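You operate a simulated robot arm through the tools that you are given. There is no shell and no other tool.

You are at the controls of a simulated robot arm. One attempt, no reset.

TASK
Make the plunger gauge read right on the 30 mm block.
Fine: one drop, then turn the zero knob till it shows the block's size; leave the plunger up, the slide out, the block back.

It is judged by the outcome, as a careful person would: the job done as asked, and still so three seconds after it is handed in. It fails if anything else is knocked over, pushed out of place, dropped, spilled or broken.

THE ROBOT
A 6-joint arm with a three-finger gripper, fixed in place. Base frame: the origin is on the floor under the middle of its stand, x ahead of it, y to its left, z up. Readings come in m, degrees, newtons and seconds.
It reaches about 1.213 m from its shoulder. Its first joint turns from -166.0 to 166.0 degrees. Payload 4.89 kg.
The TCP is the grasp point between the finger pads, 0.03 m short of the fingertips. In the tool frame z runs along the fingers and y along their closing line. The gripper opens to 0.164 m; its body begins 0.125 m behind the TCP.
Orientation is told as [roll, pitch, yaw] about the base's x, y, z axes, in that order, counted from this pose: with the fingers straight down and closing along the base's y, the tool's x points along the base's -x, its y along +y and its z along -z.

THE INTERFACE
- The arm moves only by the tool move_arm. Its argument "deltas" is one flat list of numbers, 7 for each row, row after row: the shift along the base's x, y, z in m, then the turn, a rotation vector about the base's x, y, z in degrees, then the finger opening in m, from 0 to 0.164. In form: [tx, ty, tz, ax, ay, az, jaw, tx, ty, tz, ax, ay, az, jaw, ...]. A call has 1 to 20 rows; each row shifts and turns the commanded pose from where the row before left it. Rows are played at 5 a second. More than 0.05 m and 8.6 degrees between two rows, or a gripper value outside its range, and nothing of the call is played. Where a pose cannot be reached the arm comes as near as it can. A force on the tool above 60 N (or 10 N above the force at the start of the call, whichever is more), or a blocked arm, ends the call early, and 0.2 s more pass. The fingers move at their own pace (about 0.108 m/s each) and stop on an object; they squeeze with about 39 N. The grip force told is the motor's: it shows also when the fingers shut on nothing. Time passes only in rows, and 0.2 s behind the last, so rows that do not move let the fingers close. It gives the time, the measured TCP pose, the force on the tool (base axes), the opening and the grip force at its end, in the units of the frame above (readings bear some noise), with the torque about the TCP (base axes, N m) and any sound that the robot's microphone picked up.
- Cameras (640 x 400 px; columns grow to the right, rows downward): "scene" is fixed at [0.0512, 0.6475, 1.596]; the picture's right is [-0.31, -0.95, 0.00], its down [-0.49, 0.16, -0.86] and it looks along [0.81, -0.27, -0.52] (base axes); focal length 310 px, centre (320, 200). "wrist" rides on the gripper at [0.076, -0.002, -0.152] in the tool frame; the picture's right is [0.02, 1.00, 0.00], its down [-0.88, 0.02, -0.47] and it looks along [-0.47, 0.01, 0.88] (tool axes); focal length 247 px, centre (320, 200). There is no depth. A picture from a camera that has moved, and an enlarged one, comes with that camera's place and axes in the base frame and with its lens.
- get_image(camera): a new picture of that camera. The clock stands still meanwhile.
- lift_body(by): moves the trunk up (or, below 0, down) by that many m; the arm rides with it, the base frame stays. It gives what a move gives, with no picture.
- inspect(camera, box): a new picture of the part [left, top, right, bottom] of that camera's present view, enlarged. The clock stands still meanwhile.
- finish_job(): hands the job in; it is judged then, once.

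Places have to be worked out from the pictures, the camera data and where the tool is seen. Open the gripper and draw the arm clear of the work before you hand the job in, unless the task says otherwise.

The tools are called after ">>>" by a JSON object that holds its "method" and its "body". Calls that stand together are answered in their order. move_arm: Moves the arm, as the interface text tells. Its arguments: {"type":"object","properties":{"deltas":{"type":"array"}},"required":["deltas"]} The other tools are called the same way: lift_body (by) moves the trunk up or down; get_image (camera) takes a picture; inspect (camera, box) takes an enlarged picture of a part of a camera's view; finish_job () hands the job in.

At the start:

```text
clock: 0.0
tool_pos: [0.5653, 0.2799, 1.2443]
orientation: [0.0, 0.0, 0.1]
contact_force: [-0.8, -0.4, 0.4]
torque: [-0.02, 0.01, 0.0]
opening: 0.1641
grip_force: 0.0
trunk travel left (down, up): [-0.2, 0.19]
```

scene: 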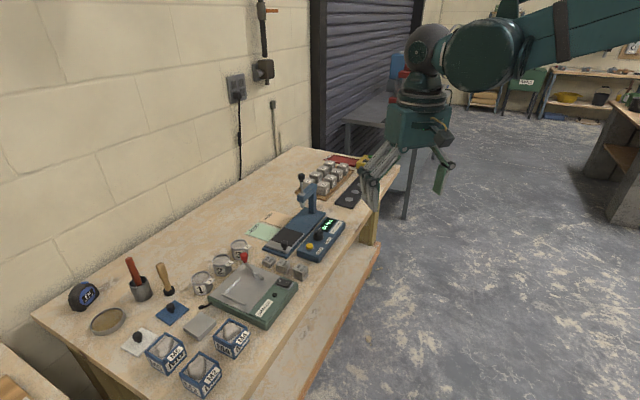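
wrist: 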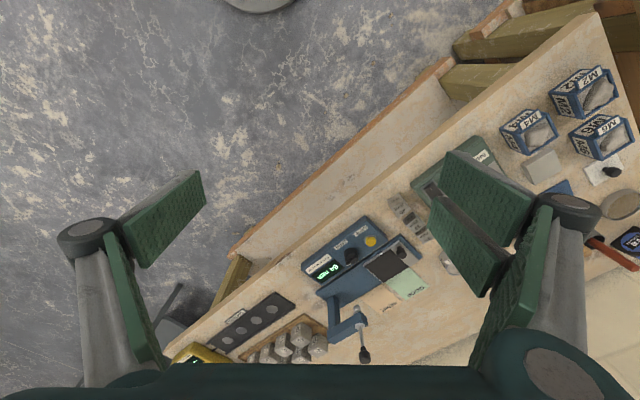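

I start by looking closely at the gauge area in the scene and wrist views, to make out the plunger gauge, its slide, knob, and the blocks.

>>> {"method": "inspect", "body": {"camera": "scene", "box": [240, 140, 400, 270]}}

>>> {"method": "inspect", "body": {"camera": "wrist", "box": [160, 180, 460, 370]}}

>>> {"method": "inspect", "body": {"camera": "scene", "box": [60, 220, 320, 400]}}

```text
3.08 times, centred on (320, 205) of scene
camera zoom: at [0.0512, 0.6475, 1.596], right [-0.31, -0.95, 0.0], down [-0.49, 0.16, -0.86], along [0.81, -0.27, -0.52], focal length 954 px, centre (320, 185)
```

zoom: 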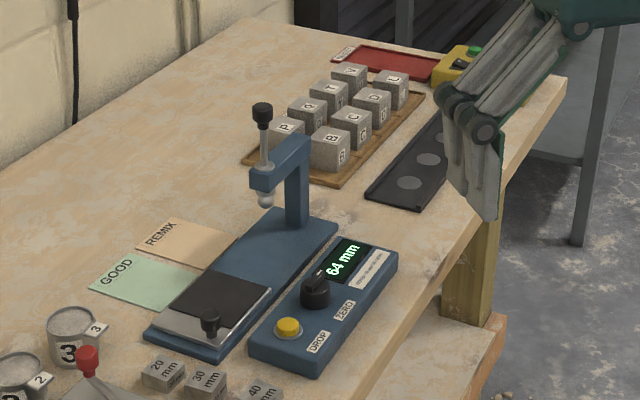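

```text
2.11 times, centred on (310, 275) of wrist
camera zoom: at [0.4881, 0.2786, 1.3953], right [-0.02, 1.0, 0.0], down [0.88, 0.02, 0.47], along [0.47, 0.01, -0.88], focal length 520 px, centre (341, 42)
```

zoom: 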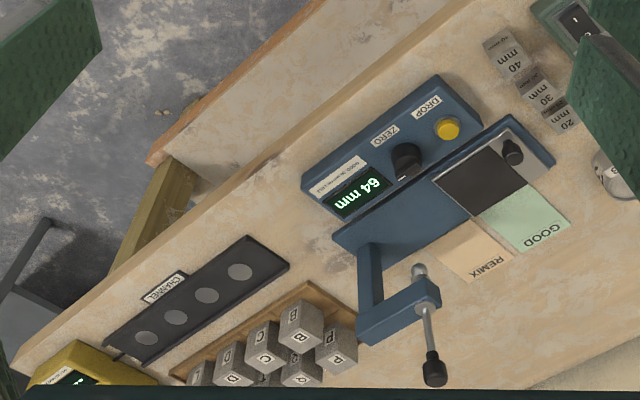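

```text
2.22 times, centred on (190, 310) of scene
camera zoom: at [0.0512, 0.6475, 1.596], right [-0.31, -0.95, 0.0], down [-0.49, 0.16, -0.86], along [0.81, -0.27, -0.52], focal length 689 px, centre (609, -44)
```

zoom: 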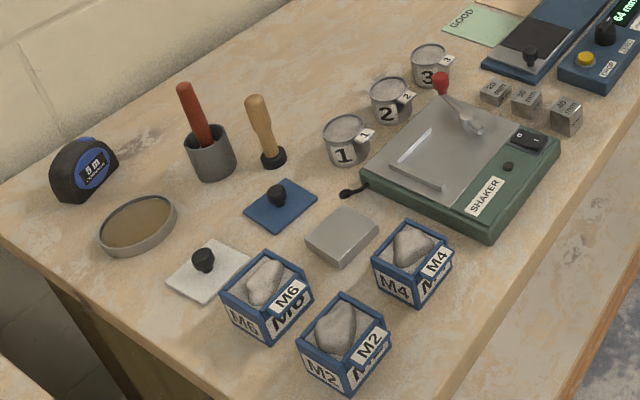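

The gauge consists of a blue base with a slide carriage (black knob), a column with a plunger (black knob on its rod), and a panel with DROP button, ZERO knob and display (64 mm). Triangulating the two views puts the ZERO knob near (0.908, 0.365, 0.905) and the 30 mm block near (0.825, 0.519, 0.88). I move the wrist camera nearer for a better look.

>>> {"method": "move_arm", "body": {"deltas": [0.03, 0.03, -0.01, 0, 0, 0, 0.164, 0.03, 0.03, -0.01, 0, 0, 0, 0.164, 0.03, 0.03, -0.01, 0, 0, 0, 0.164, 0.03, 0.03, -0.01, 0, 0, 0, 0.164, 0.03, 0.0, 0.0, 0, 0, 0, 0.164]}}

>>> {"method": "get_image", "body": {"camera": "wrist"}}

>>> {"method": "get_image", "body": {"camera": "scene"}}

```text
clock: 1.2
tool_pos: [0.7149, 0.4, 1.2026]
orientation: [0.0, 0.1, 0.1]
contact_force: [-0.4, 0.0, 0.8]
torque: [-0.02, -0.18, 0.03]
opening: 0.164
grip_force: 0.1
trunk travel left (down, up): [-0.2, 0.19]
```

```text
taken
camera wrist: at [0.6382, 0.3989, 1.3559], right [-0.02, 1.0, 0.0], down [0.88, 0.02, 0.47], along [0.47, 0.01, -0.88], focal length 247 px, centre (320, 200)
```

wrist: 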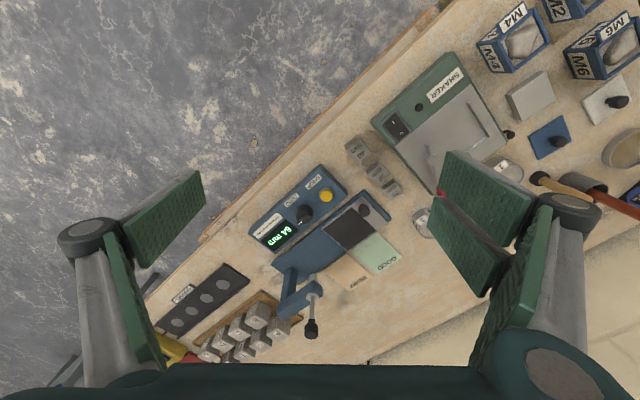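

```text
taken
```

scene: 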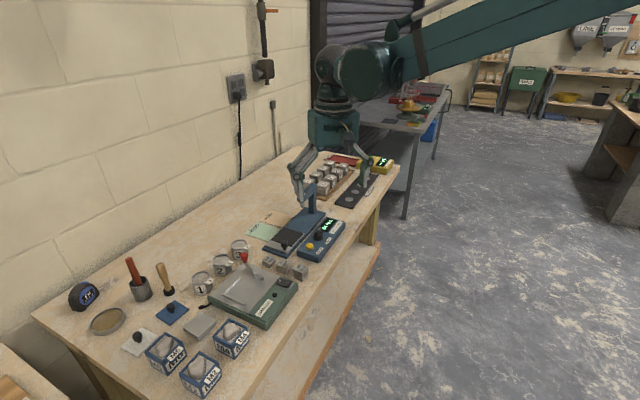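

The view is clear; now I zoom in on the gauge and blocks to measure positions.

>>> {"method": "inspect", "body": {"camera": "wrist", "box": [230, 130, 430, 255]}}

>>> {"method": "inspect", "body": {"camera": "wrist", "box": [240, 230, 400, 350]}}

>>> {"method": "inspect", "body": {"camera": "scene", "box": [240, 170, 360, 290]}}

```text
3.20 times, centred on (330, 192) of wrist
camera zoom: at [0.6382, 0.3989, 1.3559], right [-0.02, 1.0, 0.0], down [0.88, 0.02, 0.47], along [0.47, 0.01, -0.88], focal length 790 px, centre (288, 224)
```

zoom: 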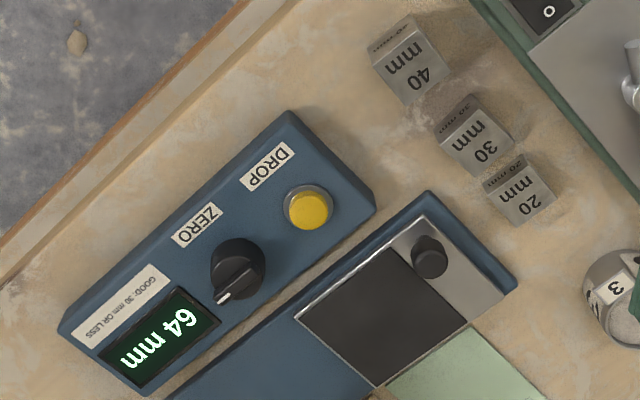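

```text
3.33 times, centred on (320, 290) of wrist
camera zoom: at [0.6382, 0.3989, 1.3559], right [-0.02, 1.0, 0.0], down [0.88, 0.02, 0.47], along [0.47, 0.01, -0.88], focal length 823 px, centre (320, -100)
```

zoom: 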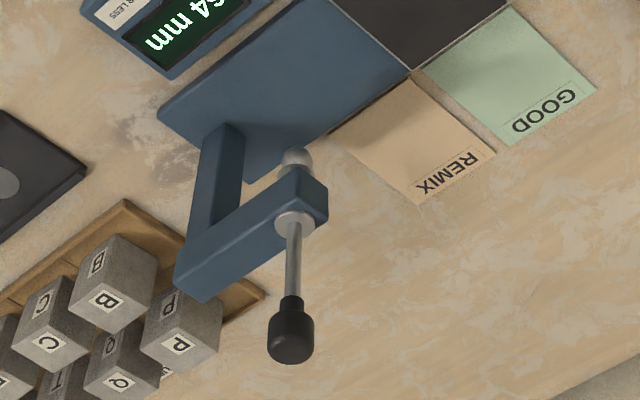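

```text
3.33 times, centred on (300, 230) of scene
camera zoom: at [0.0512, 0.6475, 1.596], right [-0.31, -0.95, 0.0], down [-0.49, 0.16, -0.86], along [0.81, -0.27, -0.52], focal length 1034 px, centre (387, 100)
```

zoom: 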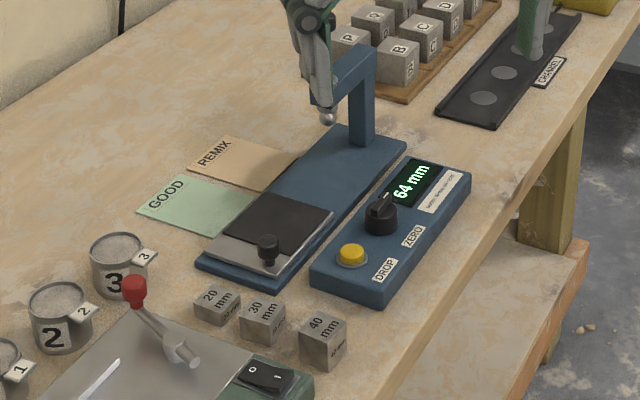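

Let me look at the gripper itself in the scene view to learn the finger widths and layout.

>>> {"method": "inspect", "body": {"camera": "scene", "box": [270, 90, 400, 220]}}

>>> {"method": "inspect", "body": {"camera": "wrist", "box": [40, 130, 640, 400]}}

```text
3.08 times, centred on (335, 155) of scene
camera zoom: at [0.0512, 0.6475, 1.596], right [-0.31, -0.95, 0.0], down [-0.49, 0.16, -0.86], along [0.81, -0.27, -0.52], focal length 954 px, centre (274, 338)
```

zoom: 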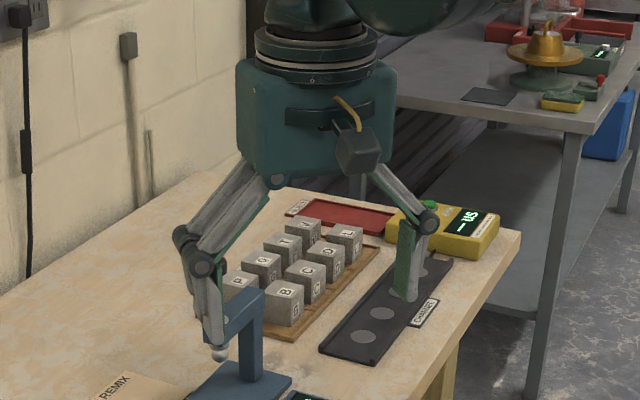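

```text
1.07 times, centred on (340, 265) of wrist (not enlarged: the box is as wide or as high as the picture)
camera zoom: at [0.6382, 0.3989, 1.3559], right [-0.02, 1.0, 0.0], down [0.88, 0.02, 0.47], along [0.47, 0.01, -0.88], focal length 263 px, centre (299, 131)
```

zoom: 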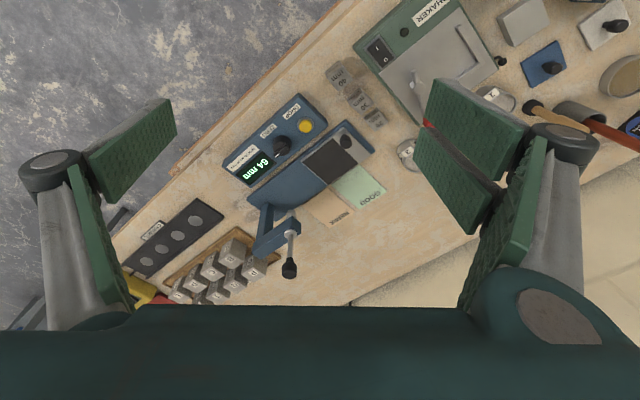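

Refined geometry: the gauge axis runs along about (0.707, -0.707), the slide knob is near (0.898, 0.501, 0.898), plunger on the centre line near (1.06, 0.391) with its knob at z≈1.066. I turn the gripper yaw by 45° to align with the gauge and look closer at the blocks.

>>> {"method": "move_arm", "body": {"deltas": [0.008, 0.01, -0.02, 0, 0, 7.5, 0.164, 0.008, 0.01, -0.02, 0, 0, 7.5, 0.164, 0.008, 0.01, -0.025, 0, 0, 7.5, 0.164, 0.008, 0.01, -0.025, 0, 0, 7.5, 0.164, 0.008, 0.01, -0.025, 0, 0, 7.5, 0.164, 0.007, 0.007, -0.025, 0, 0, 7.5, 0.164]}}

>>> {"method": "get_image", "body": {"camera": "wrist"}}

>>> {"method": "get_image", "body": {"camera": "scene"}}

```text
clock: 2.6
tool_pos: [0.7612, 0.4565, 1.0649]
orientation: [-0.1, -0.1, 45.2]
contact_force: [0.2, -0.3, 0.7]
torque: [0.09, -0.13, 0.01]
opening: 0.1636
grip_force: 0.0
trunk travel left (down, up): [-0.2, 0.19]
```

```text
taken
camera wrist: at [0.7087, 0.4013, 1.2169], right [-0.72, 0.69, 0.0], down [0.61, 0.64, 0.47], along [0.33, 0.34, -0.88], focal length 247 px, centre (320, 200)
```

wrist: 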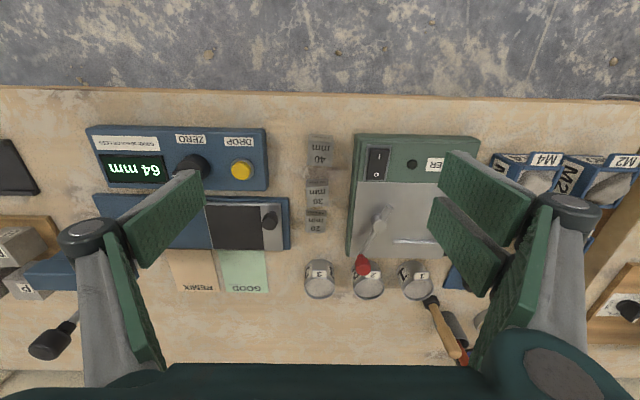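

```text
taken
```

scene: 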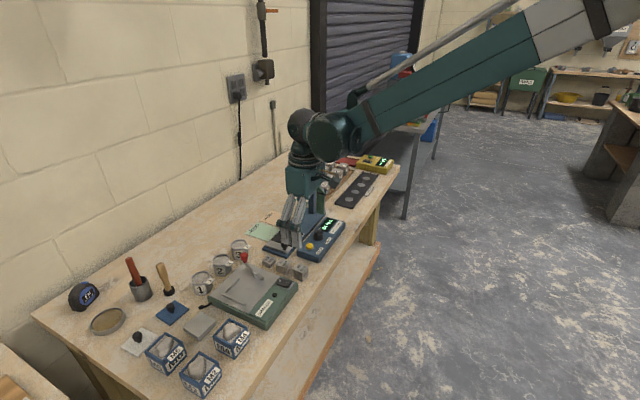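

>>> {"method": "inspect", "body": {"camera": "wrist", "box": [200, 120, 400, 245]}}

>>> {"method": "inspect", "body": {"camera": "wrist", "box": [70, 110, 310, 260]}}

>>> {"method": "inspect", "body": {"camera": "scene", "box": [240, 160, 360, 290]}}

```text
3.20 times, centred on (300, 182) of wrist
camera zoom: at [0.7087, 0.4013, 1.2169], right [-0.72, 0.69, 0.0], down [0.61, 0.64, 0.47], along [0.33, 0.34, -0.88], focal length 790 px, centre (384, 256)
```

zoom: 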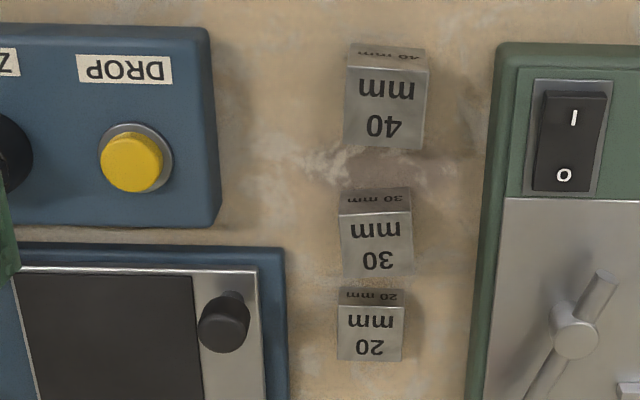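

```text
2.67 times, centred on (190, 185) of wrist
camera zoom: at [0.7087, 0.4013, 1.2169], right [-0.72, 0.69, 0.0], down [0.61, 0.64, 0.47], along [0.33, 0.34, -0.88], focal length 659 px, centre (667, 240)
```

zoom: 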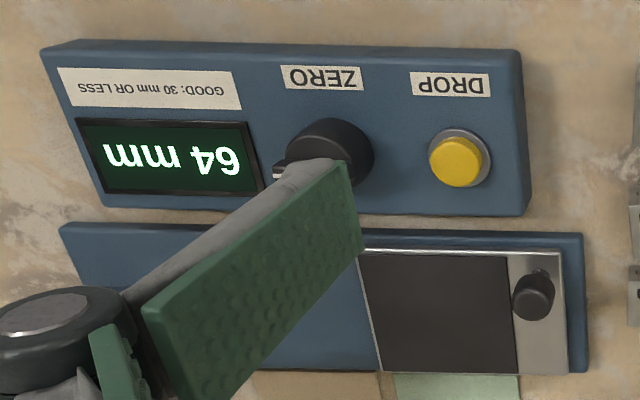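

```text
3.08 times, centred on (300, 225) of scene
camera zoom: at [0.0512, 0.6475, 1.596], right [-0.31, -0.95, 0.0], down [-0.49, 0.16, -0.86], along [0.81, -0.27, -0.52], focal length 954 px, centre (382, 123)
```

zoom: 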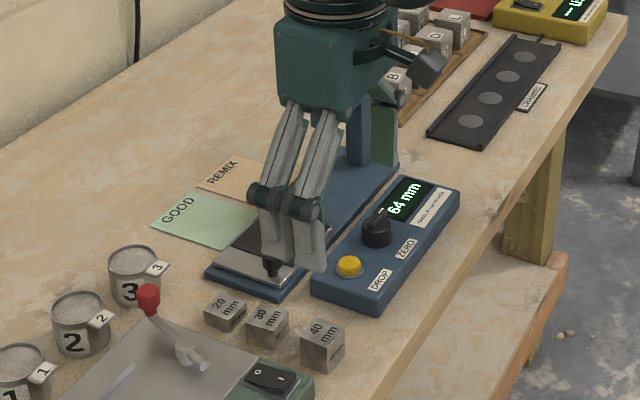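

I want a sharper look at the 30 mm block's orientation before approaching.

>>> {"method": "inspect", "body": {"camera": "wrist", "box": [280, 125, 360, 240]}}

>>> {"method": "inspect", "body": {"camera": "wrist", "box": [200, 170, 350, 265]}}

```text
3.48 times, centred on (320, 182) of wrist
camera zoom: at [0.7087, 0.4013, 1.2169], right [-0.72, 0.69, 0.0], down [0.61, 0.64, 0.47], along [0.33, 0.34, -0.88], focal length 859 px, centre (320, 261)
```

zoom: 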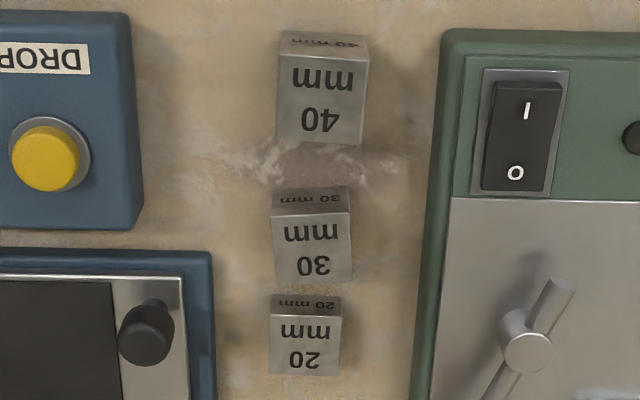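

```text
4.21 times, centred on (275, 218) of wrist
camera zoom: at [0.7087, 0.4013, 1.2169], right [-0.72, 0.69, 0.0], down [0.61, 0.64, 0.47], along [0.33, 0.34, -0.88], focal length 1040 px, centre (510, 126)
```

zoom: 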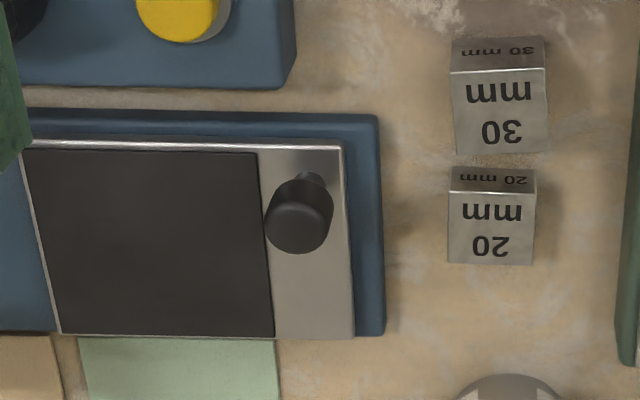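

The 30 mm block sits about (0.830, 0.525), rotated so a yaw of roughly 48.5° aligns the jaws with its faces. I move above it at a safe height (tips ~0.965) and look again.

>>> {"method": "move_arm", "body": {"deltas": [0.017, 0.017, -0.01, 0, 0, 0.8, 0.164, 0.017, 0.017, -0.015, 0, 0, 0.8, 0.164, 0.017, 0.017, -0.015, 0, 0, 0.8, 0.164, 0.018, 0.0175, -0.015, 0, 0, 0.9, 0.164, 0, 0, -0.015, 0, 0, 0, 0.164]}}

>>> {"method": "get_image", "body": {"camera": "wrist"}}

>>> {"method": "inspect", "body": {"camera": "scene", "box": [220, 160, 380, 290]}}

```text
clock: 3.8
tool_pos: [0.8296, 0.5246, 0.9931]
orientation: [0.0, 0.0, 48.4]
contact_force: [-0.3, 0.8, -0.4]
torque: [-0.03, 0.06, -0.01]
opening: 0.1638
grip_force: 0.1
trunk travel left (down, up): [-0.2, 0.19]
```

```text
taken
camera wrist: at [0.7804, 0.4671, 1.1455], right [-0.76, 0.65, 0.0], down [0.57, 0.67, 0.47], along [0.31, 0.36, -0.88], focal length 247 px, centre (320, 200)
```

wrist: 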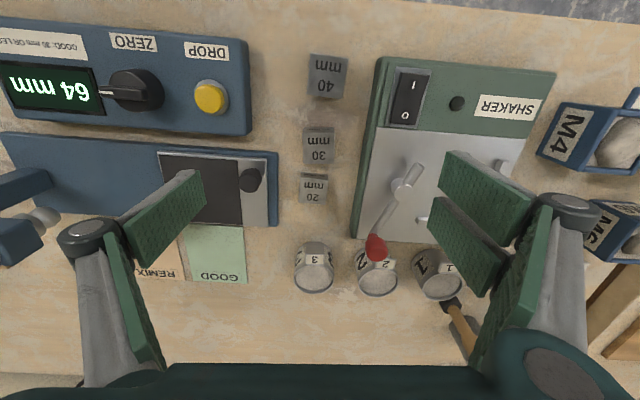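

```text
3.08 times, centred on (300, 225) of scene
camera zoom: at [0.0512, 0.6475, 1.596], right [-0.31, -0.95, 0.0], down [-0.49, 0.16, -0.86], along [0.81, -0.27, -0.52], focal length 954 px, centre (382, 123)
```

zoom: 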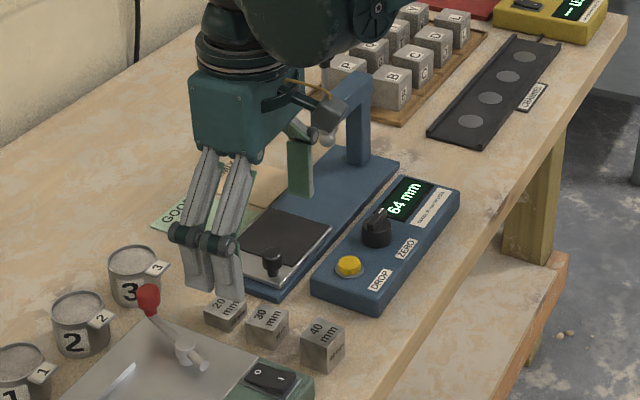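

>>> {"method": "inspect", "body": {"camera": "wrist", "box": [260, 100, 380, 210]}}

>>> {"method": "inspect", "body": {"camera": "wrist", "box": [140, 60, 300, 240]}}

```text
3.64 times, centred on (320, 155) of wrist
camera zoom: at [0.7804, 0.4671, 1.1455], right [-0.76, 0.65, 0.0], down [0.57, 0.67, 0.47], along [0.31, 0.36, -0.88], focal length 898 px, centre (320, 364)
```

zoom: 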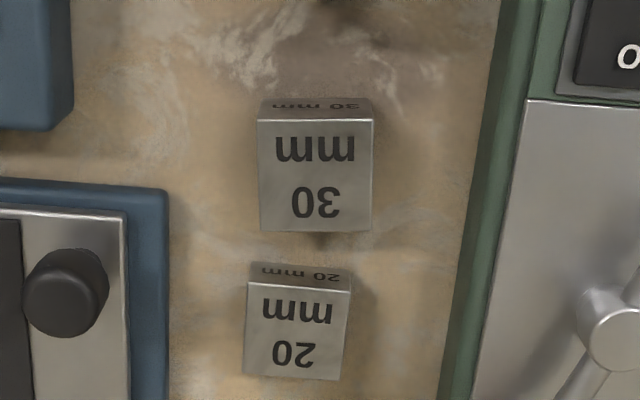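

```text
2.22 times, centred on (220, 150) of wrist
camera zoom: at [0.7804, 0.4671, 1.1455], right [-0.76, 0.65, 0.0], down [0.57, 0.67, 0.47], along [0.31, 0.36, -0.88], focal length 549 px, centre (542, 311)
```

zoom: 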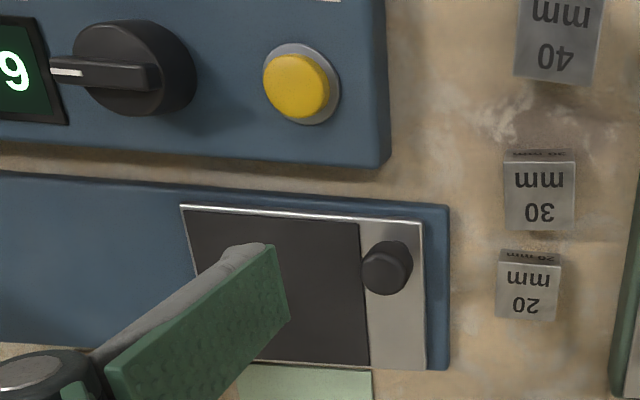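

Stereo between the last two wrist views gives block 30: centre (0.832, 0.5256), top z≈0.880, table z≈0.850, about 34 mm wide, yaw ≈49.5°. I centre over it, narrow the jaws to 56 mm and check the view before descending.

>>> {"method": "move_arm", "body": {"deltas": [0.0024, 0.001, 0, 0, 0, 1.1, 0.056, 0, 0, -0.01, 0, 0, 0, 0.056, 0, 0, -0.01, 0, 0, 0, 0.056, 0, 0, -0.01, 0, 0, 0, 0.056]}}

>>> {"method": "get_image", "body": {"camera": "wrist"}}

>>> {"method": "inspect", "body": {"camera": "scene", "box": [220, 160, 380, 290]}}

```text
clock: 4.8
tool_pos: [0.8334, 0.5267, 0.9625]
orientation: [0.1, 0.0, 49.5]
contact_force: [0.6, 0.7, 0.1]
torque: [-0.04, 0.01, 0.0]
opening: 0.0558
grip_force: 0.1
trunk travel left (down, up): [-0.2, 0.19]
```

```text
taken
camera wrist: at [0.7839, 0.4675, 1.1154], right [-0.77, 0.63, 0.0], down [0.56, 0.68, 0.47], along [0.3, 0.37, -0.88], focal length 247 px, centre (320, 200)
```

wrist: 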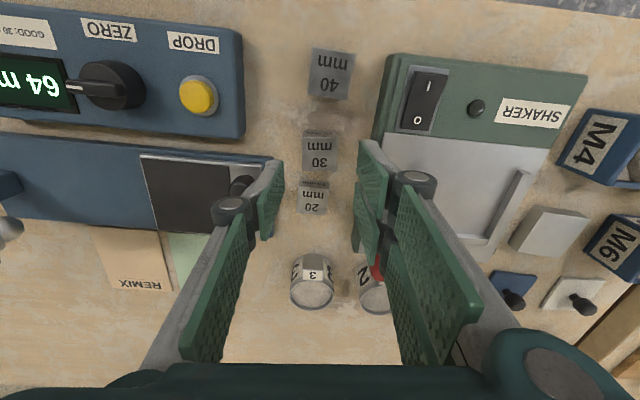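

```text
3.08 times, centred on (300, 225) of scene
camera zoom: at [0.0512, 0.6475, 1.596], right [-0.31, -0.95, 0.0], down [-0.49, 0.16, -0.86], along [0.81, -0.27, -0.52], focal length 954 px, centre (382, 123)
```

zoom: 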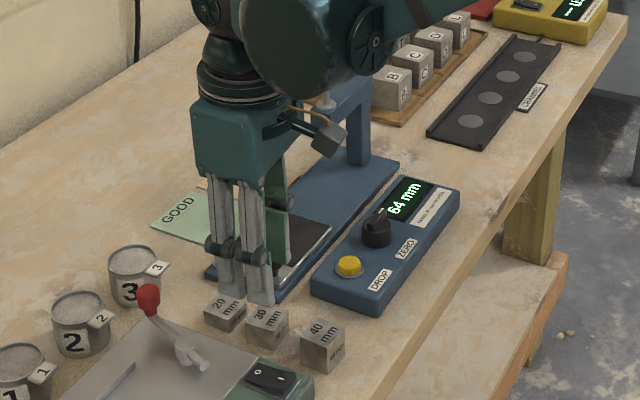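

>>> {"method": "inspect", "body": {"camera": "wrist", "box": [250, 110, 390, 260]}}

```text
2.67 times, centred on (320, 185) of wrist
camera zoom: at [0.7839, 0.4675, 1.1154], right [-0.77, 0.63, 0.0], down [0.56, 0.68, 0.47], along [0.3, 0.37, -0.88], focal length 659 px, centre (320, 240)
```

zoom: 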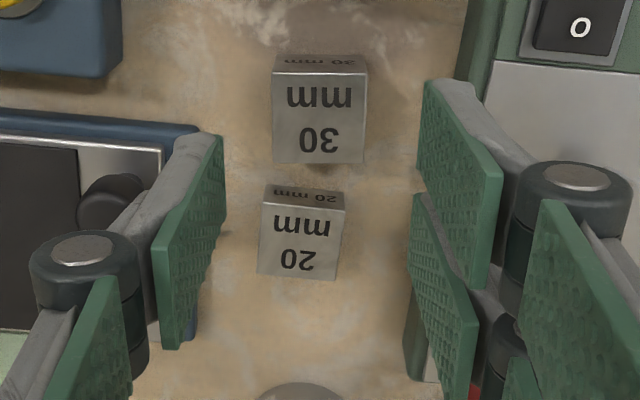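

The jaws bracket the 30 mm block evenly; the finger pair would come within ~3 mm of the 20 mm block, so I shift 4 mm toward the robot side and then descend to TCP z≈0.892 (tips ~12 mm above the table).

>>> {"method": "move_arm", "body": {"deltas": [-0.0026, -0.003, 0, 0, 0, 0, 0.056, 0, 0, -0.015, 0, 0, 0, 0.056, 0, 0, -0.015, 0, 0, 0, 0.056, 0, 0, -0.015, 0, 0, 0, 0.056, 0, 0, -0.015, 0, 0, 0, 0.056, 0, 0, -0.0105, 0, 0, 0, 0.056]}}

>>> {"method": "inspect", "body": {"camera": "wrist", "box": [220, 80, 420, 280]}}

>>> {"method": "inspect", "body": {"camera": "scene", "box": [230, 200, 350, 290]}}

```text
clock: 6.2
tool_pos: [0.8305, 0.5244, 0.8933]
orientation: [0.0, -0.1, 49.4]
contact_force: [-0.1, 0.2, 1.0]
torque: [0.0, 0.0, 0.0]
opening: 0.0559
grip_force: 0.0
trunk travel left (down, up): [-0.2, 0.19]
```

```text
2.00 times, centred on (320, 180) of wrist
camera zoom: at [0.782, 0.4652, 1.0448], right [-0.77, 0.63, 0.0], down [0.56, 0.68, 0.47], along [0.3, 0.37, -0.88], focal length 494 px, centre (320, 240)
```

zoom: 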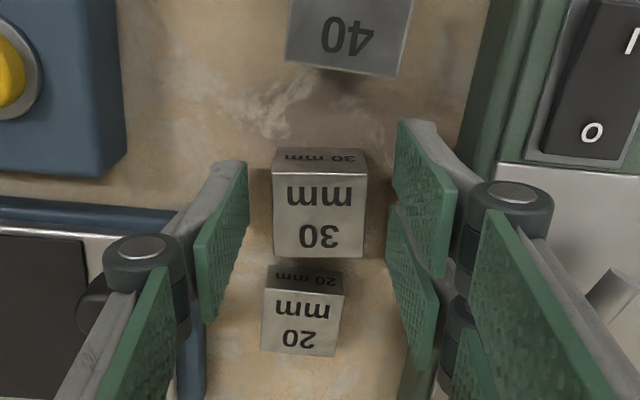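

```text
4.44 times, centred on (290, 245) of scene
camera zoom: at [0.0512, 0.6475, 1.596], right [-0.31, -0.95, 0.0], down [-0.49, 0.16, -0.86], along [0.81, -0.27, -0.52], focal length 1379 px, centre (453, 0)
```

zoom: 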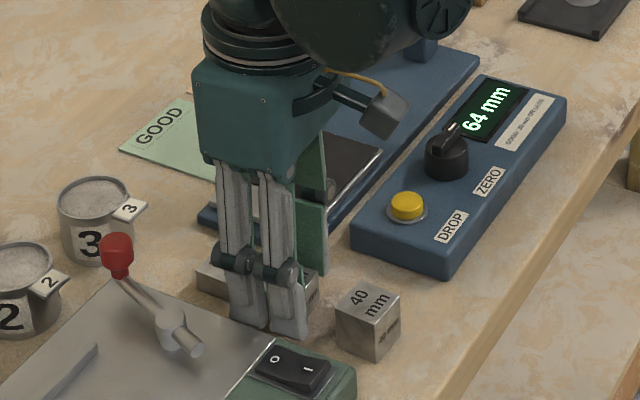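

Positions match: the block is centred between the jaws with clearance to the neighbours. I close on it.

>>> {"method": "move_arm", "body": {"deltas": [0, 0, 0, 0, 0, 0, 0.045, 0, 0, 0, 0, 0, 0, 0.038, 0, 0, 0, 0, 0, 0, 0.02, 0, 0, 0, 0, 0, 0, 0.02]}}

>>> {"method": "inspect", "body": {"camera": "wrist", "box": [220, 80, 420, 280]}}

```text
clock: 7.2
tool_pos: [0.8312, 0.5241, 0.8927]
orientation: [0.0, -0.1, 49.4]
contact_force: [-0.5, -0.9, -0.3]
torque: [-0.02, 0.03, -0.01]
opening: 0.0345
grip_force: 39.0
trunk travel left (down, up): [-0.2, 0.19]
```

```text
2.00 times, centred on (320, 180) of wrist
camera zoom: at [0.7821, 0.4652, 1.0449], right [-0.77, 0.63, 0.0], down [0.56, 0.68, 0.47], along [0.3, 0.37, -0.88], focal length 494 px, centre (320, 240)
```

zoom: 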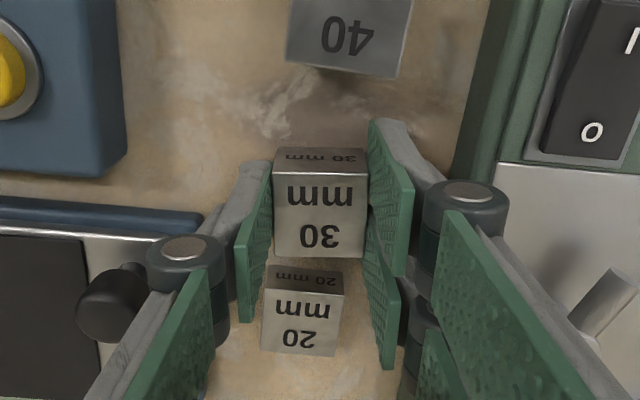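

The block is gripped (opening 34.5 mm, 39 N). I lift it 90 mm straight up, then carry it over the slide pad centre I judged at (0.9775, 0.476), aligning yaw with the gauge axis.

>>> {"method": "move_arm", "body": {"deltas": [0, 0, 0.01, 0, 0, 0, 0.02, 0, 0, 0.02, 0, 0, 0, 0.02, 0, 0, 0.02, 0, 0, 0, 0.02, 0, 0, 0.02, 0, 0, 0, 0.02, 0, 0, 0.02, 0, 0, 0, 0.02]}}

>>> {"method": "get_image", "body": {"camera": "wrist"}}

```text
clock: 8.4
tool_pos: [0.8309, 0.525, 0.9827]
orientation: [0.0, 0.0, 49.3]
contact_force: [0.3, 0.4, -2.1]
torque: [-0.03, 0.01, 0.0]
opening: 0.0348
grip_force: 38.8
trunk travel left (down, up): [-0.2, 0.19]
```

```text
taken
camera wrist: at [0.7821, 0.4652, 1.1348], right [-0.77, 0.63, 0.0], down [0.56, 0.68, 0.47], along [0.3, 0.37, -0.88], focal length 247 px, centre (320, 200)
```

wrist: 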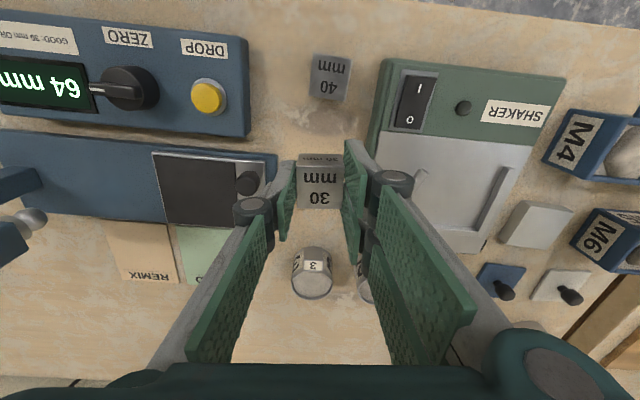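

Block is held securely. I carry it over the pad.

>>> {"method": "move_arm", "body": {"deltas": [0.029, -0.0097, 0, 0, 0, -0.9, 0.02, 0.029, -0.0097, 0, 0, 0, -0.9, 0.02, 0.029, -0.0097, 0, 0, 0, -0.9, 0.02, 0.029, -0.0097, 0, 0, 0, -0.9, 0.02, 0.0292, -0.0097, 0, 0, 0, -0.9, 0.02]}}

>>> {"method": "get_image", "body": {"camera": "wrist"}}

>>> {"method": "inspect", "body": {"camera": "scene", "box": [220, 130, 380, 290]}}

```text
clock: 9.6
tool_pos: [0.9739, 0.4759, 0.9824]
orientation: [0.0, 0.0, 45.0]
contact_force: [-1.4, 1.4, -1.8]
torque: [-0.12, -0.12, 0.0]
opening: 0.0344
grip_force: 38.8
trunk travel left (down, up): [-0.2, 0.19]
```

```text
taken
camera wrist: at [0.9213, 0.421, 1.1345], right [-0.72, 0.69, 0.0], down [0.61, 0.64, 0.47], along [0.33, 0.34, -0.88], focal length 247 px, centre (320, 200)
```

wrist: 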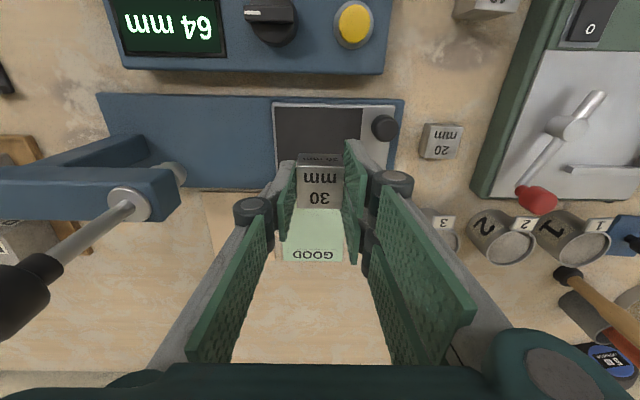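

```text
2.50 times, centred on (300, 210) of scene
camera zoom: at [0.0512, 0.6475, 1.596], right [-0.31, -0.95, 0.0], down [-0.49, 0.16, -0.86], along [0.81, -0.27, -0.52], focal length 776 px, centre (370, 175)
```

zoom: 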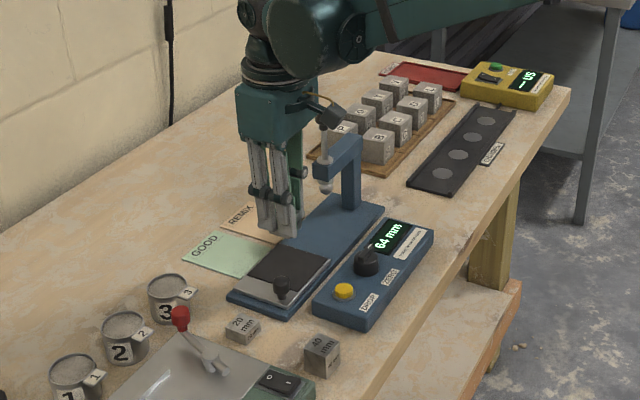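

>>> {"method": "inspect", "body": {"camera": "wrist", "box": [230, 80, 430, 280]}}

>>> {"method": "inspect", "body": {"camera": "scene", "box": [270, 170, 350, 260]}}

>>> {"method": "inspect", "body": {"camera": "wrist", "box": [0, 80, 240, 360]}}

```text
2.00 times, centred on (330, 180) of wrist
camera zoom: at [0.9213, 0.421, 1.1345], right [-0.72, 0.69, 0.0], down [0.61, 0.64, 0.47], along [0.33, 0.34, -0.88], focal length 494 px, centre (300, 240)
```

zoom: 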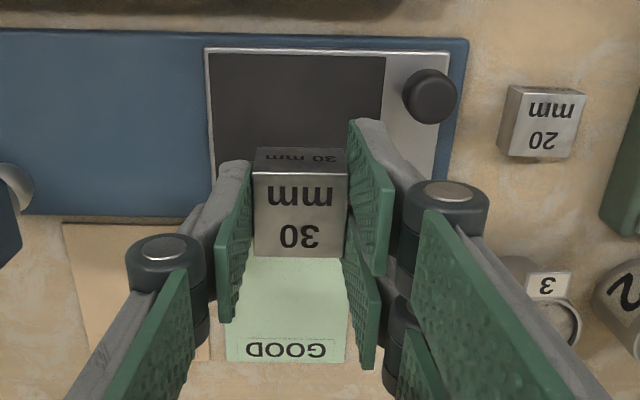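

```text
4.44 times, centred on (310, 215) of scene
camera zoom: at [0.0512, 0.6475, 1.596], right [-0.31, -0.95, 0.0], down [-0.49, 0.16, -0.86], along [0.81, -0.27, -0.52], focal length 1379 px, centre (364, 133)
```

zoom: 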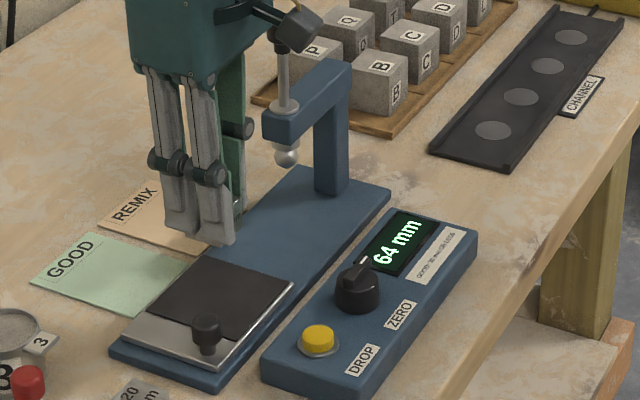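

```text
1.43 times, centred on (120, 220) of wrist
camera zoom: at [0.9213, 0.421, 1.1345], right [-0.72, 0.69, 0.0], down [0.61, 0.64, 0.47], along [0.33, 0.34, -0.88], focal length 353 px, centre (606, 171)
```

zoom: 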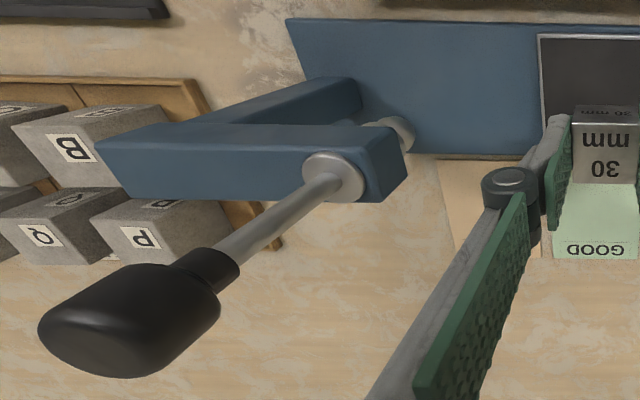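

The block hangs over the pad centre (pad centre recomputed (0.9777, 0.4767)). I lower to just above the pad, then feel for contact with small steps.

>>> {"method": "move_arm", "body": {"deltas": [0.001, 0.0005, -0.015, 0, 0, 0, 0.02, 0, 0, -0.015, 0, 0, 0, 0.02, 0, 0, -0.015, 0, 0, 0, 0.02, 0, 0, -0.012, 0, 0, 0, 0.02, 0, 0, -0.006, 0, 0, 0, 0.02]}}

>>> {"method": "get_image", "body": {"camera": "wrist"}}

>>> {"method": "inspect", "body": {"camera": "scene", "box": [270, 170, 350, 260]}}

```text
clock: 10.8
tool_pos: [0.9764, 0.4758, 0.9195]
orientation: [0.0, 0.0, 44.9]
contact_force: [0.1, -0.6, -3.0]
torque: [-0.02, 0.02, 0.01]
opening: 0.0346
grip_force: 38.6
trunk travel left (down, up): [-0.2, 0.19]
```

```text
taken
camera wrist: at [0.9241, 0.4207, 1.0711], right [-0.72, 0.69, 0.0], down [0.61, 0.64, 0.47], along [0.33, 0.34, -0.88], focal length 247 px, centre (320, 200)
```

wrist: 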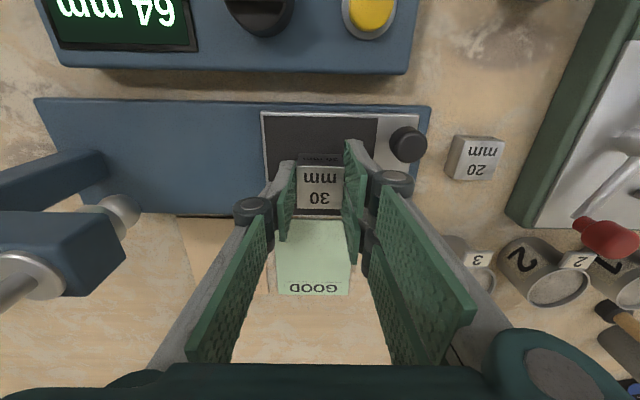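

```text
4.44 times, centred on (310, 215) of scene
camera zoom: at [0.0512, 0.6475, 1.596], right [-0.31, -0.95, 0.0], down [-0.49, 0.16, -0.86], along [0.81, -0.27, -0.52], focal length 1379 px, centre (364, 133)
```

zoom: 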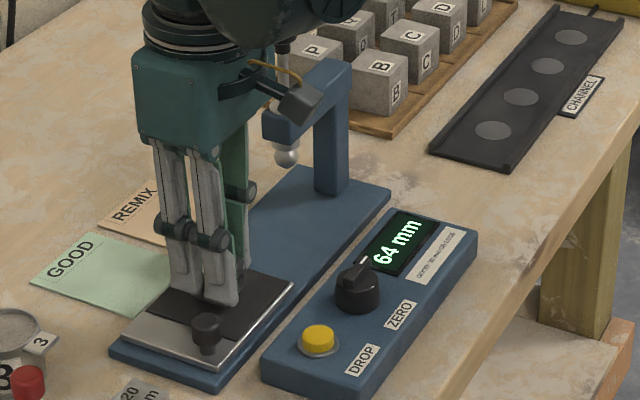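

Not yet touching (force ≈ weight only). I continue down in 1.5 mm steps watching the force.

>>> {"method": "move_arm", "body": {"deltas": [0, 0, -0.0015, 0, 0, 0, 0.02, 0, 0, -0.0015, 0, 0, 0, 0.02]}}

>>> {"method": "inspect", "body": {"camera": "wrist", "box": [240, 90, 440, 240]}}

```text
clock: 11.4
tool_pos: [0.9781, 0.4756, 0.916]
orientation: [0.0, 0.0, 44.9]
contact_force: [0.2, -0.4, -3.2]
torque: [-0.01, -0.02, 0.0]
opening: 0.0346
grip_force: 38.9
trunk travel left (down, up): [-0.2, 0.19]
```

```text
2.67 times, centred on (340, 165) of wrist
camera zoom: at [0.9239, 0.4206, 1.0684], right [-0.72, 0.69, 0.0], down [0.61, 0.64, 0.47], along [0.33, 0.34, -0.88], focal length 659 px, centre (267, 293)
```

zoom: 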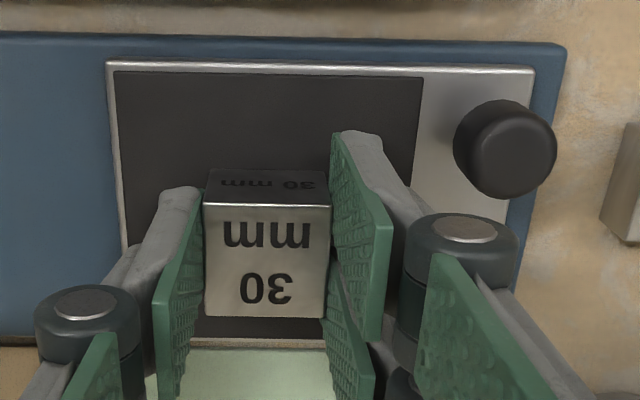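

>>> {"method": "move_arm", "body": {"deltas": [0, 0, -0.0015, 0, 0, 0, 0.02, 0, 0, -0.001, 0, 0, 0, 0.02]}}

```text
clock: 12.0
tool_pos: [0.9768, 0.4766, 0.9147]
orientation: [0.0, 0.0, 44.9]
contact_force: [0.5, -0.1, 0.4]
torque: [-0.01, -0.01, -0.01]
opening: 0.0347
grip_force: 38.9
trunk travel left (down, up): [-0.2, 0.19]
```

Force is starting to shift (−3.2 → +0.4 N), so the block is about at the pad. One more small step to confirm.

>>> {"method": "move_arm", "body": {"deltas": [0, 0, -0.001, 0, 0, 0, 0.02]}}

```text
clock: 12.4
tool_pos: [0.9763, 0.4747, 0.915]
orientation: [0.0, -0.1, 44.9]
contact_force: [3.8, 0.4, 15.9]
torque: [0.07, -0.04, 0.0]
opening: 0.0347
grip_force: 39.3
trunk travel left (down, up): [-0.2, 0.19]
```

Contact confirmed (16 N). I ease up 1 mm and open the jaws a little to release the block on the pad, then rise straight up.

>>> {"method": "move_arm", "body": {"deltas": [0, 0, 0.001, 0, 0, 0, 0.0347, 0, 0, 0, 0, 0, 0, 0.042, 0, 0, 0, 0, 0, 0, 0.052, 0, 0, 0, 0, 0, 0, 0.052]}}

>>> {"method": "inspect", "body": {"camera": "wrist", "box": [240, 90, 440, 240]}}

```text
clock: 13.4
tool_pos: [0.9773, 0.4753, 0.9137]
orientation: [0.1, 0.0, 44.9]
contact_force: [0.0, -0.7, 0.0]
torque: [0.02, -0.01, -0.01]
opening: 0.0522
grip_force: 0.1
trunk travel left (down, up): [-0.2, 0.19]
```

```text
2.67 times, centred on (340, 165) of wrist
camera zoom: at [0.9235, 0.4213, 1.0668], right [-0.72, 0.69, 0.0], down [0.61, 0.64, 0.47], along [0.33, 0.34, -0.88], focal length 659 px, centre (267, 293)
```

zoom: 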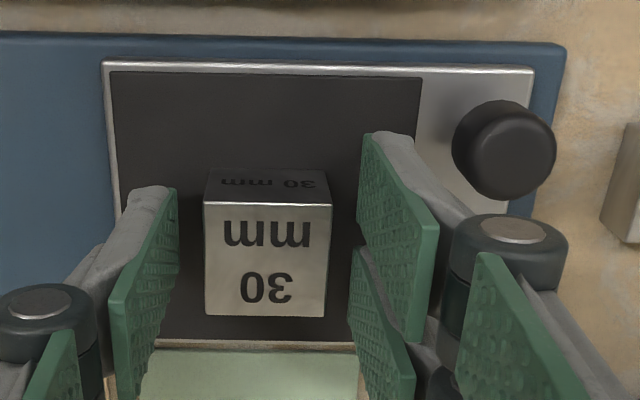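

The block is released and sits centred on the pad. I rise straight up 100 mm, keeping the jaw opening.

>>> {"method": "move_arm", "body": {"deltas": [0, 0, 0.01, 0, 0, 0, 0.052, 0, 0, 0.015, 0, 0, 0, 0.052, 0, 0, 0.025, 0, 0, 0, 0.052, 0, 0, 0.025, 0, 0, 0, 0.052, 0, 0, 0.025, 0, 0, 0, 0.052]}}

>>> {"method": "get_image", "body": {"camera": "wrist"}}

>>> {"method": "inspect", "body": {"camera": "scene", "box": [240, 140, 360, 260]}}

```text
clock: 14.6
tool_pos: [0.9764, 0.4749, 1.0145]
orientation: [-0.1, 0.0, 44.9]
contact_force: [1.1, -0.5, 0.5]
torque: [-0.04, 0.08, 0.0]
opening: 0.0519
grip_force: 0.0
trunk travel left (down, up): [-0.2, 0.19]
```

```text
taken
camera wrist: at [0.9244, 0.4212, 1.1662], right [-0.72, 0.69, 0.0], down [0.61, 0.64, 0.47], along [0.33, 0.34, -0.88], focal length 247 px, centre (320, 200)
```

wrist: 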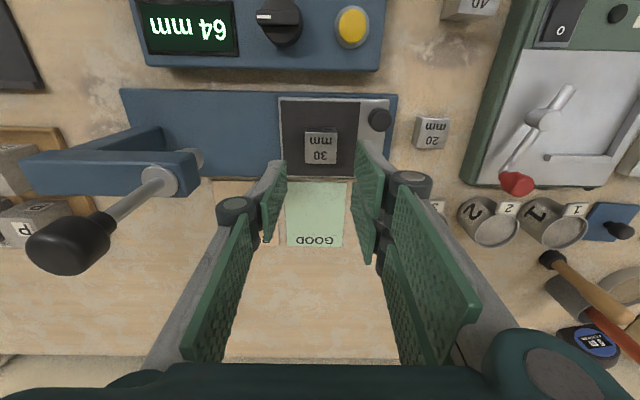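

```text
3.33 times, centred on (300, 200) of scene
camera zoom: at [0.0512, 0.6475, 1.596], right [-0.31, -0.95, 0.0], down [-0.49, 0.16, -0.86], along [0.81, -0.27, -0.52], focal length 1034 px, centre (387, 200)
```

zoom: 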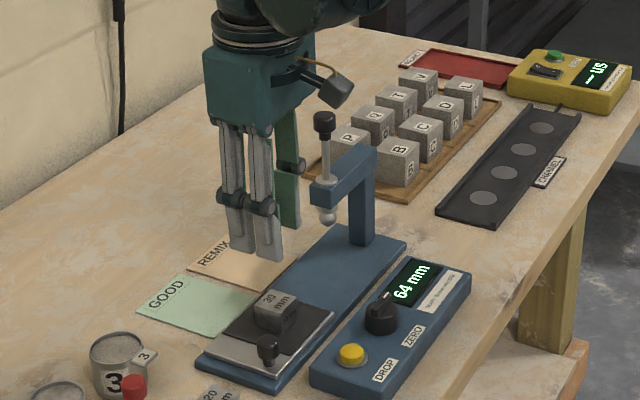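

The block sits upright on the pad. Next I rotate the gripper −90° (to yaw −45°, camera to the front side) while moving above the slide knob.

>>> {"method": "move_arm", "body": {"deltas": [-0.0057, 0.0018, 0, 0, 0, -7.5, 0.052, -0.0057, 0.0018, 0, 0, 0, -7.5, 0.052, -0.0057, 0.0018, 0, 0, 0, -7.5, 0.052, -0.0057, 0.0018, 0, 0, 0, -7.5, 0.052, -0.0057, 0.0018, 0, 0, 0, -7.5, 0.052, -0.0057, 0.0018, 0, 0, 0, -7.5, 0.052, -0.0057, 0.0018, 0, 0, 0, -7.5, 0.052, -0.0057, 0.0018, 0, 0, 0, -7.5, 0.052, -0.0057, 0.0018, 0, 0, 0, -7.5, 0.052, -0.0057, 0.0018, 0, 0, 0, -7.5, 0.052, -0.0057, 0.0018, 0, 0, 0, -7.5, 0.052, -0.0056, 0.0018, 0, 0, 0, -7.5, 0.052]}}

>>> {"method": "get_image", "body": {"camera": "wrist"}}

>>> {"method": "get_image", "body": {"camera": "scene"}}

```text
clock: 17.2
tool_pos: [0.9085, 0.4984, 1.0141]
orientation: [0.0, 0.0, -45.1]
contact_force: [0.5, 0.4, -0.1]
torque: [0.0, 0.0, -0.01]
opening: 0.0522
grip_force: 0.1
trunk travel left (down, up): [-0.2, 0.19]
```

```text
taken
camera wrist: at [0.8527, 0.5508, 1.166], right [0.69, 0.72, 0.0], down [0.63, -0.61, 0.47], along [0.34, -0.33, -0.88], focal length 247 px, centre (320, 200)
```

wrist: 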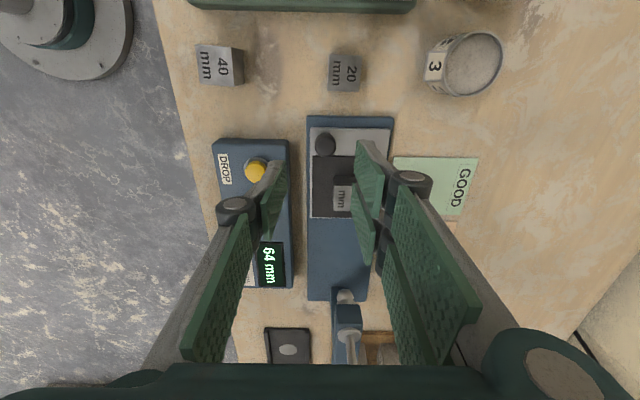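

```text
taken
```

scene: 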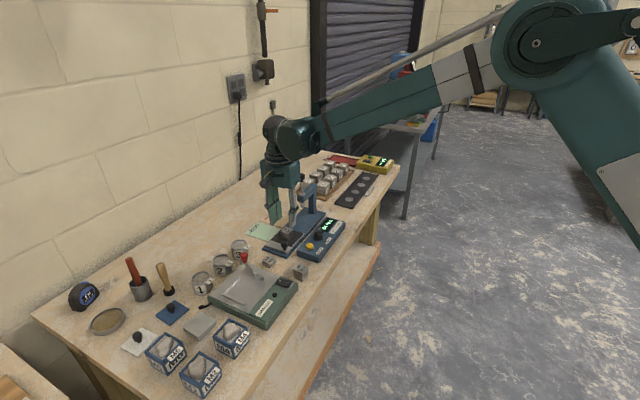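

>>> {"method": "inspect", "body": {"camera": "wrist", "box": [200, 110, 420, 310]}}

>>> {"method": "inspect", "body": {"camera": "wrist", "box": [280, 260, 440, 400]}}

```text
2.00 times, centred on (310, 210) of wrist
camera zoom: at [0.8527, 0.5508, 1.166], right [0.69, 0.72, 0.0], down [0.63, -0.61, 0.47], along [0.34, -0.33, -0.88], focal length 494 px, centre (340, 180)
```

zoom: 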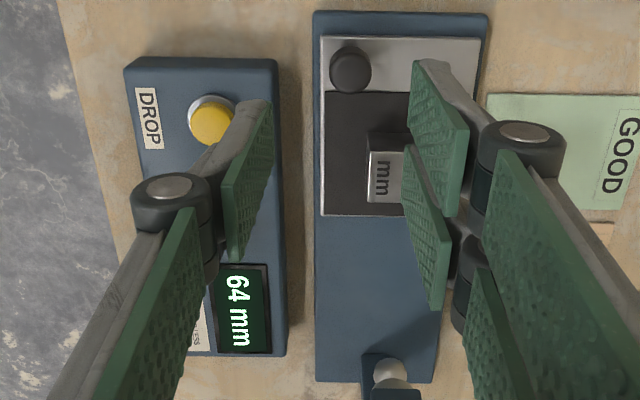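

```text
2.86 times, centred on (360, 330) of wrist
camera zoom: at [0.8527, 0.5508, 1.166], right [0.69, 0.72, 0.0], down [0.63, -0.61, 0.47], along [0.34, -0.33, -0.88], focal length 706 px, centre (206, -171)
```

zoom: 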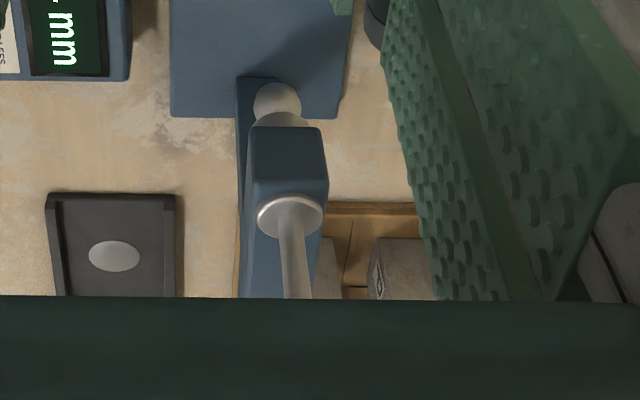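

The slide knob is refined to (0.9117, 0.5028), z≈0.872–0.902. I centre over it and lean the hand back 20° (body away from the plunger), then check.

>>> {"method": "move_arm", "body": {"deltas": [0.001, 0.0015, 0, -4.72, -4.72, 0, 0.052, 0.001, 0.0015, 0, -4.71, -4.71, 0, 0.052, 0.0012, 0.0014, 0, -4.71, -4.71, 0, 0.052, 0, 0, -0.02, 0, 0, 0, 0.052, 0, 0, -0.02, 0, 0, 0, 0.052]}}

>>> {"method": "get_image", "body": {"camera": "wrist"}}

>>> {"method": "inspect", "body": {"camera": "scene", "box": [240, 130, 360, 270]}}

```text
clock: 18.4
tool_pos: [0.9116, 0.503, 0.974]
orientation: [0.1, -20.1, -45.1]
contact_force: [-0.5, -0.1, 1.1]
torque: [0.02, -0.08, -0.03]
opening: 0.0522
grip_force: 0.1
trunk travel left (down, up): [-0.2, 0.19]
```

```text
taken
camera wrist: at [0.8225, 0.5888, 1.0911], right [0.69, 0.72, -0.01], down [0.48, -0.46, 0.75], along [0.53, -0.52, -0.67], focal length 247 px, centre (320, 200)
```

wrist: 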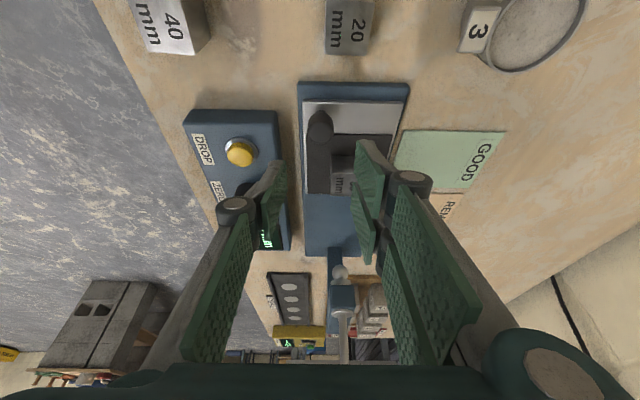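

```text
2.86 times, centred on (300, 200) of scene
camera zoom: at [0.0512, 0.6475, 1.596], right [-0.31, -0.95, 0.0], down [-0.49, 0.16, -0.86], along [0.81, -0.27, -0.52], focal length 886 px, centre (377, 200)
```

zoom: 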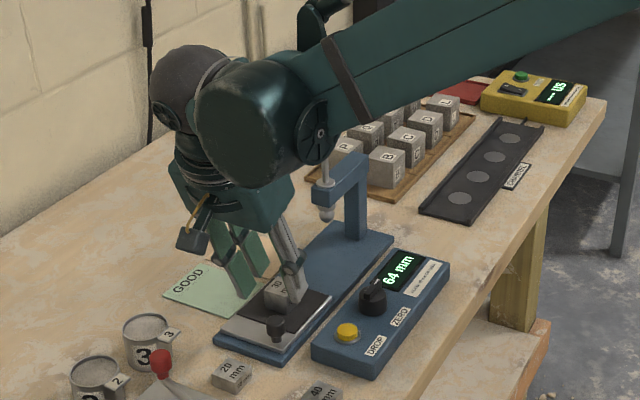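

>>> {"method": "inspect", "body": {"camera": "wrist", "box": [240, 80, 420, 260]}}

```text
2.22 times, centred on (330, 170) of wrist
camera zoom: at [0.8225, 0.5888, 1.0911], right [0.69, 0.72, -0.01], down [0.48, -0.46, 0.75], along [0.53, -0.52, -0.67], focal length 549 px, centre (298, 267)
```

zoom: 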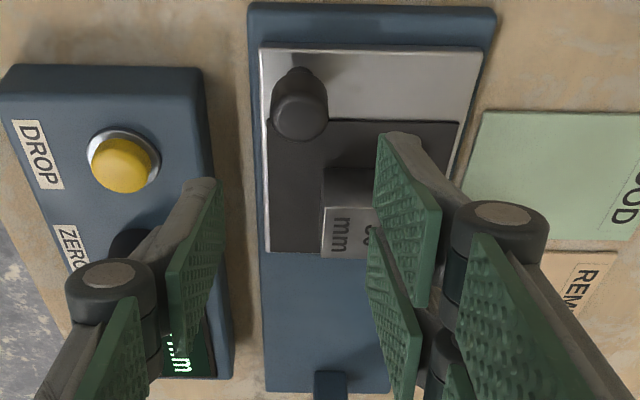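

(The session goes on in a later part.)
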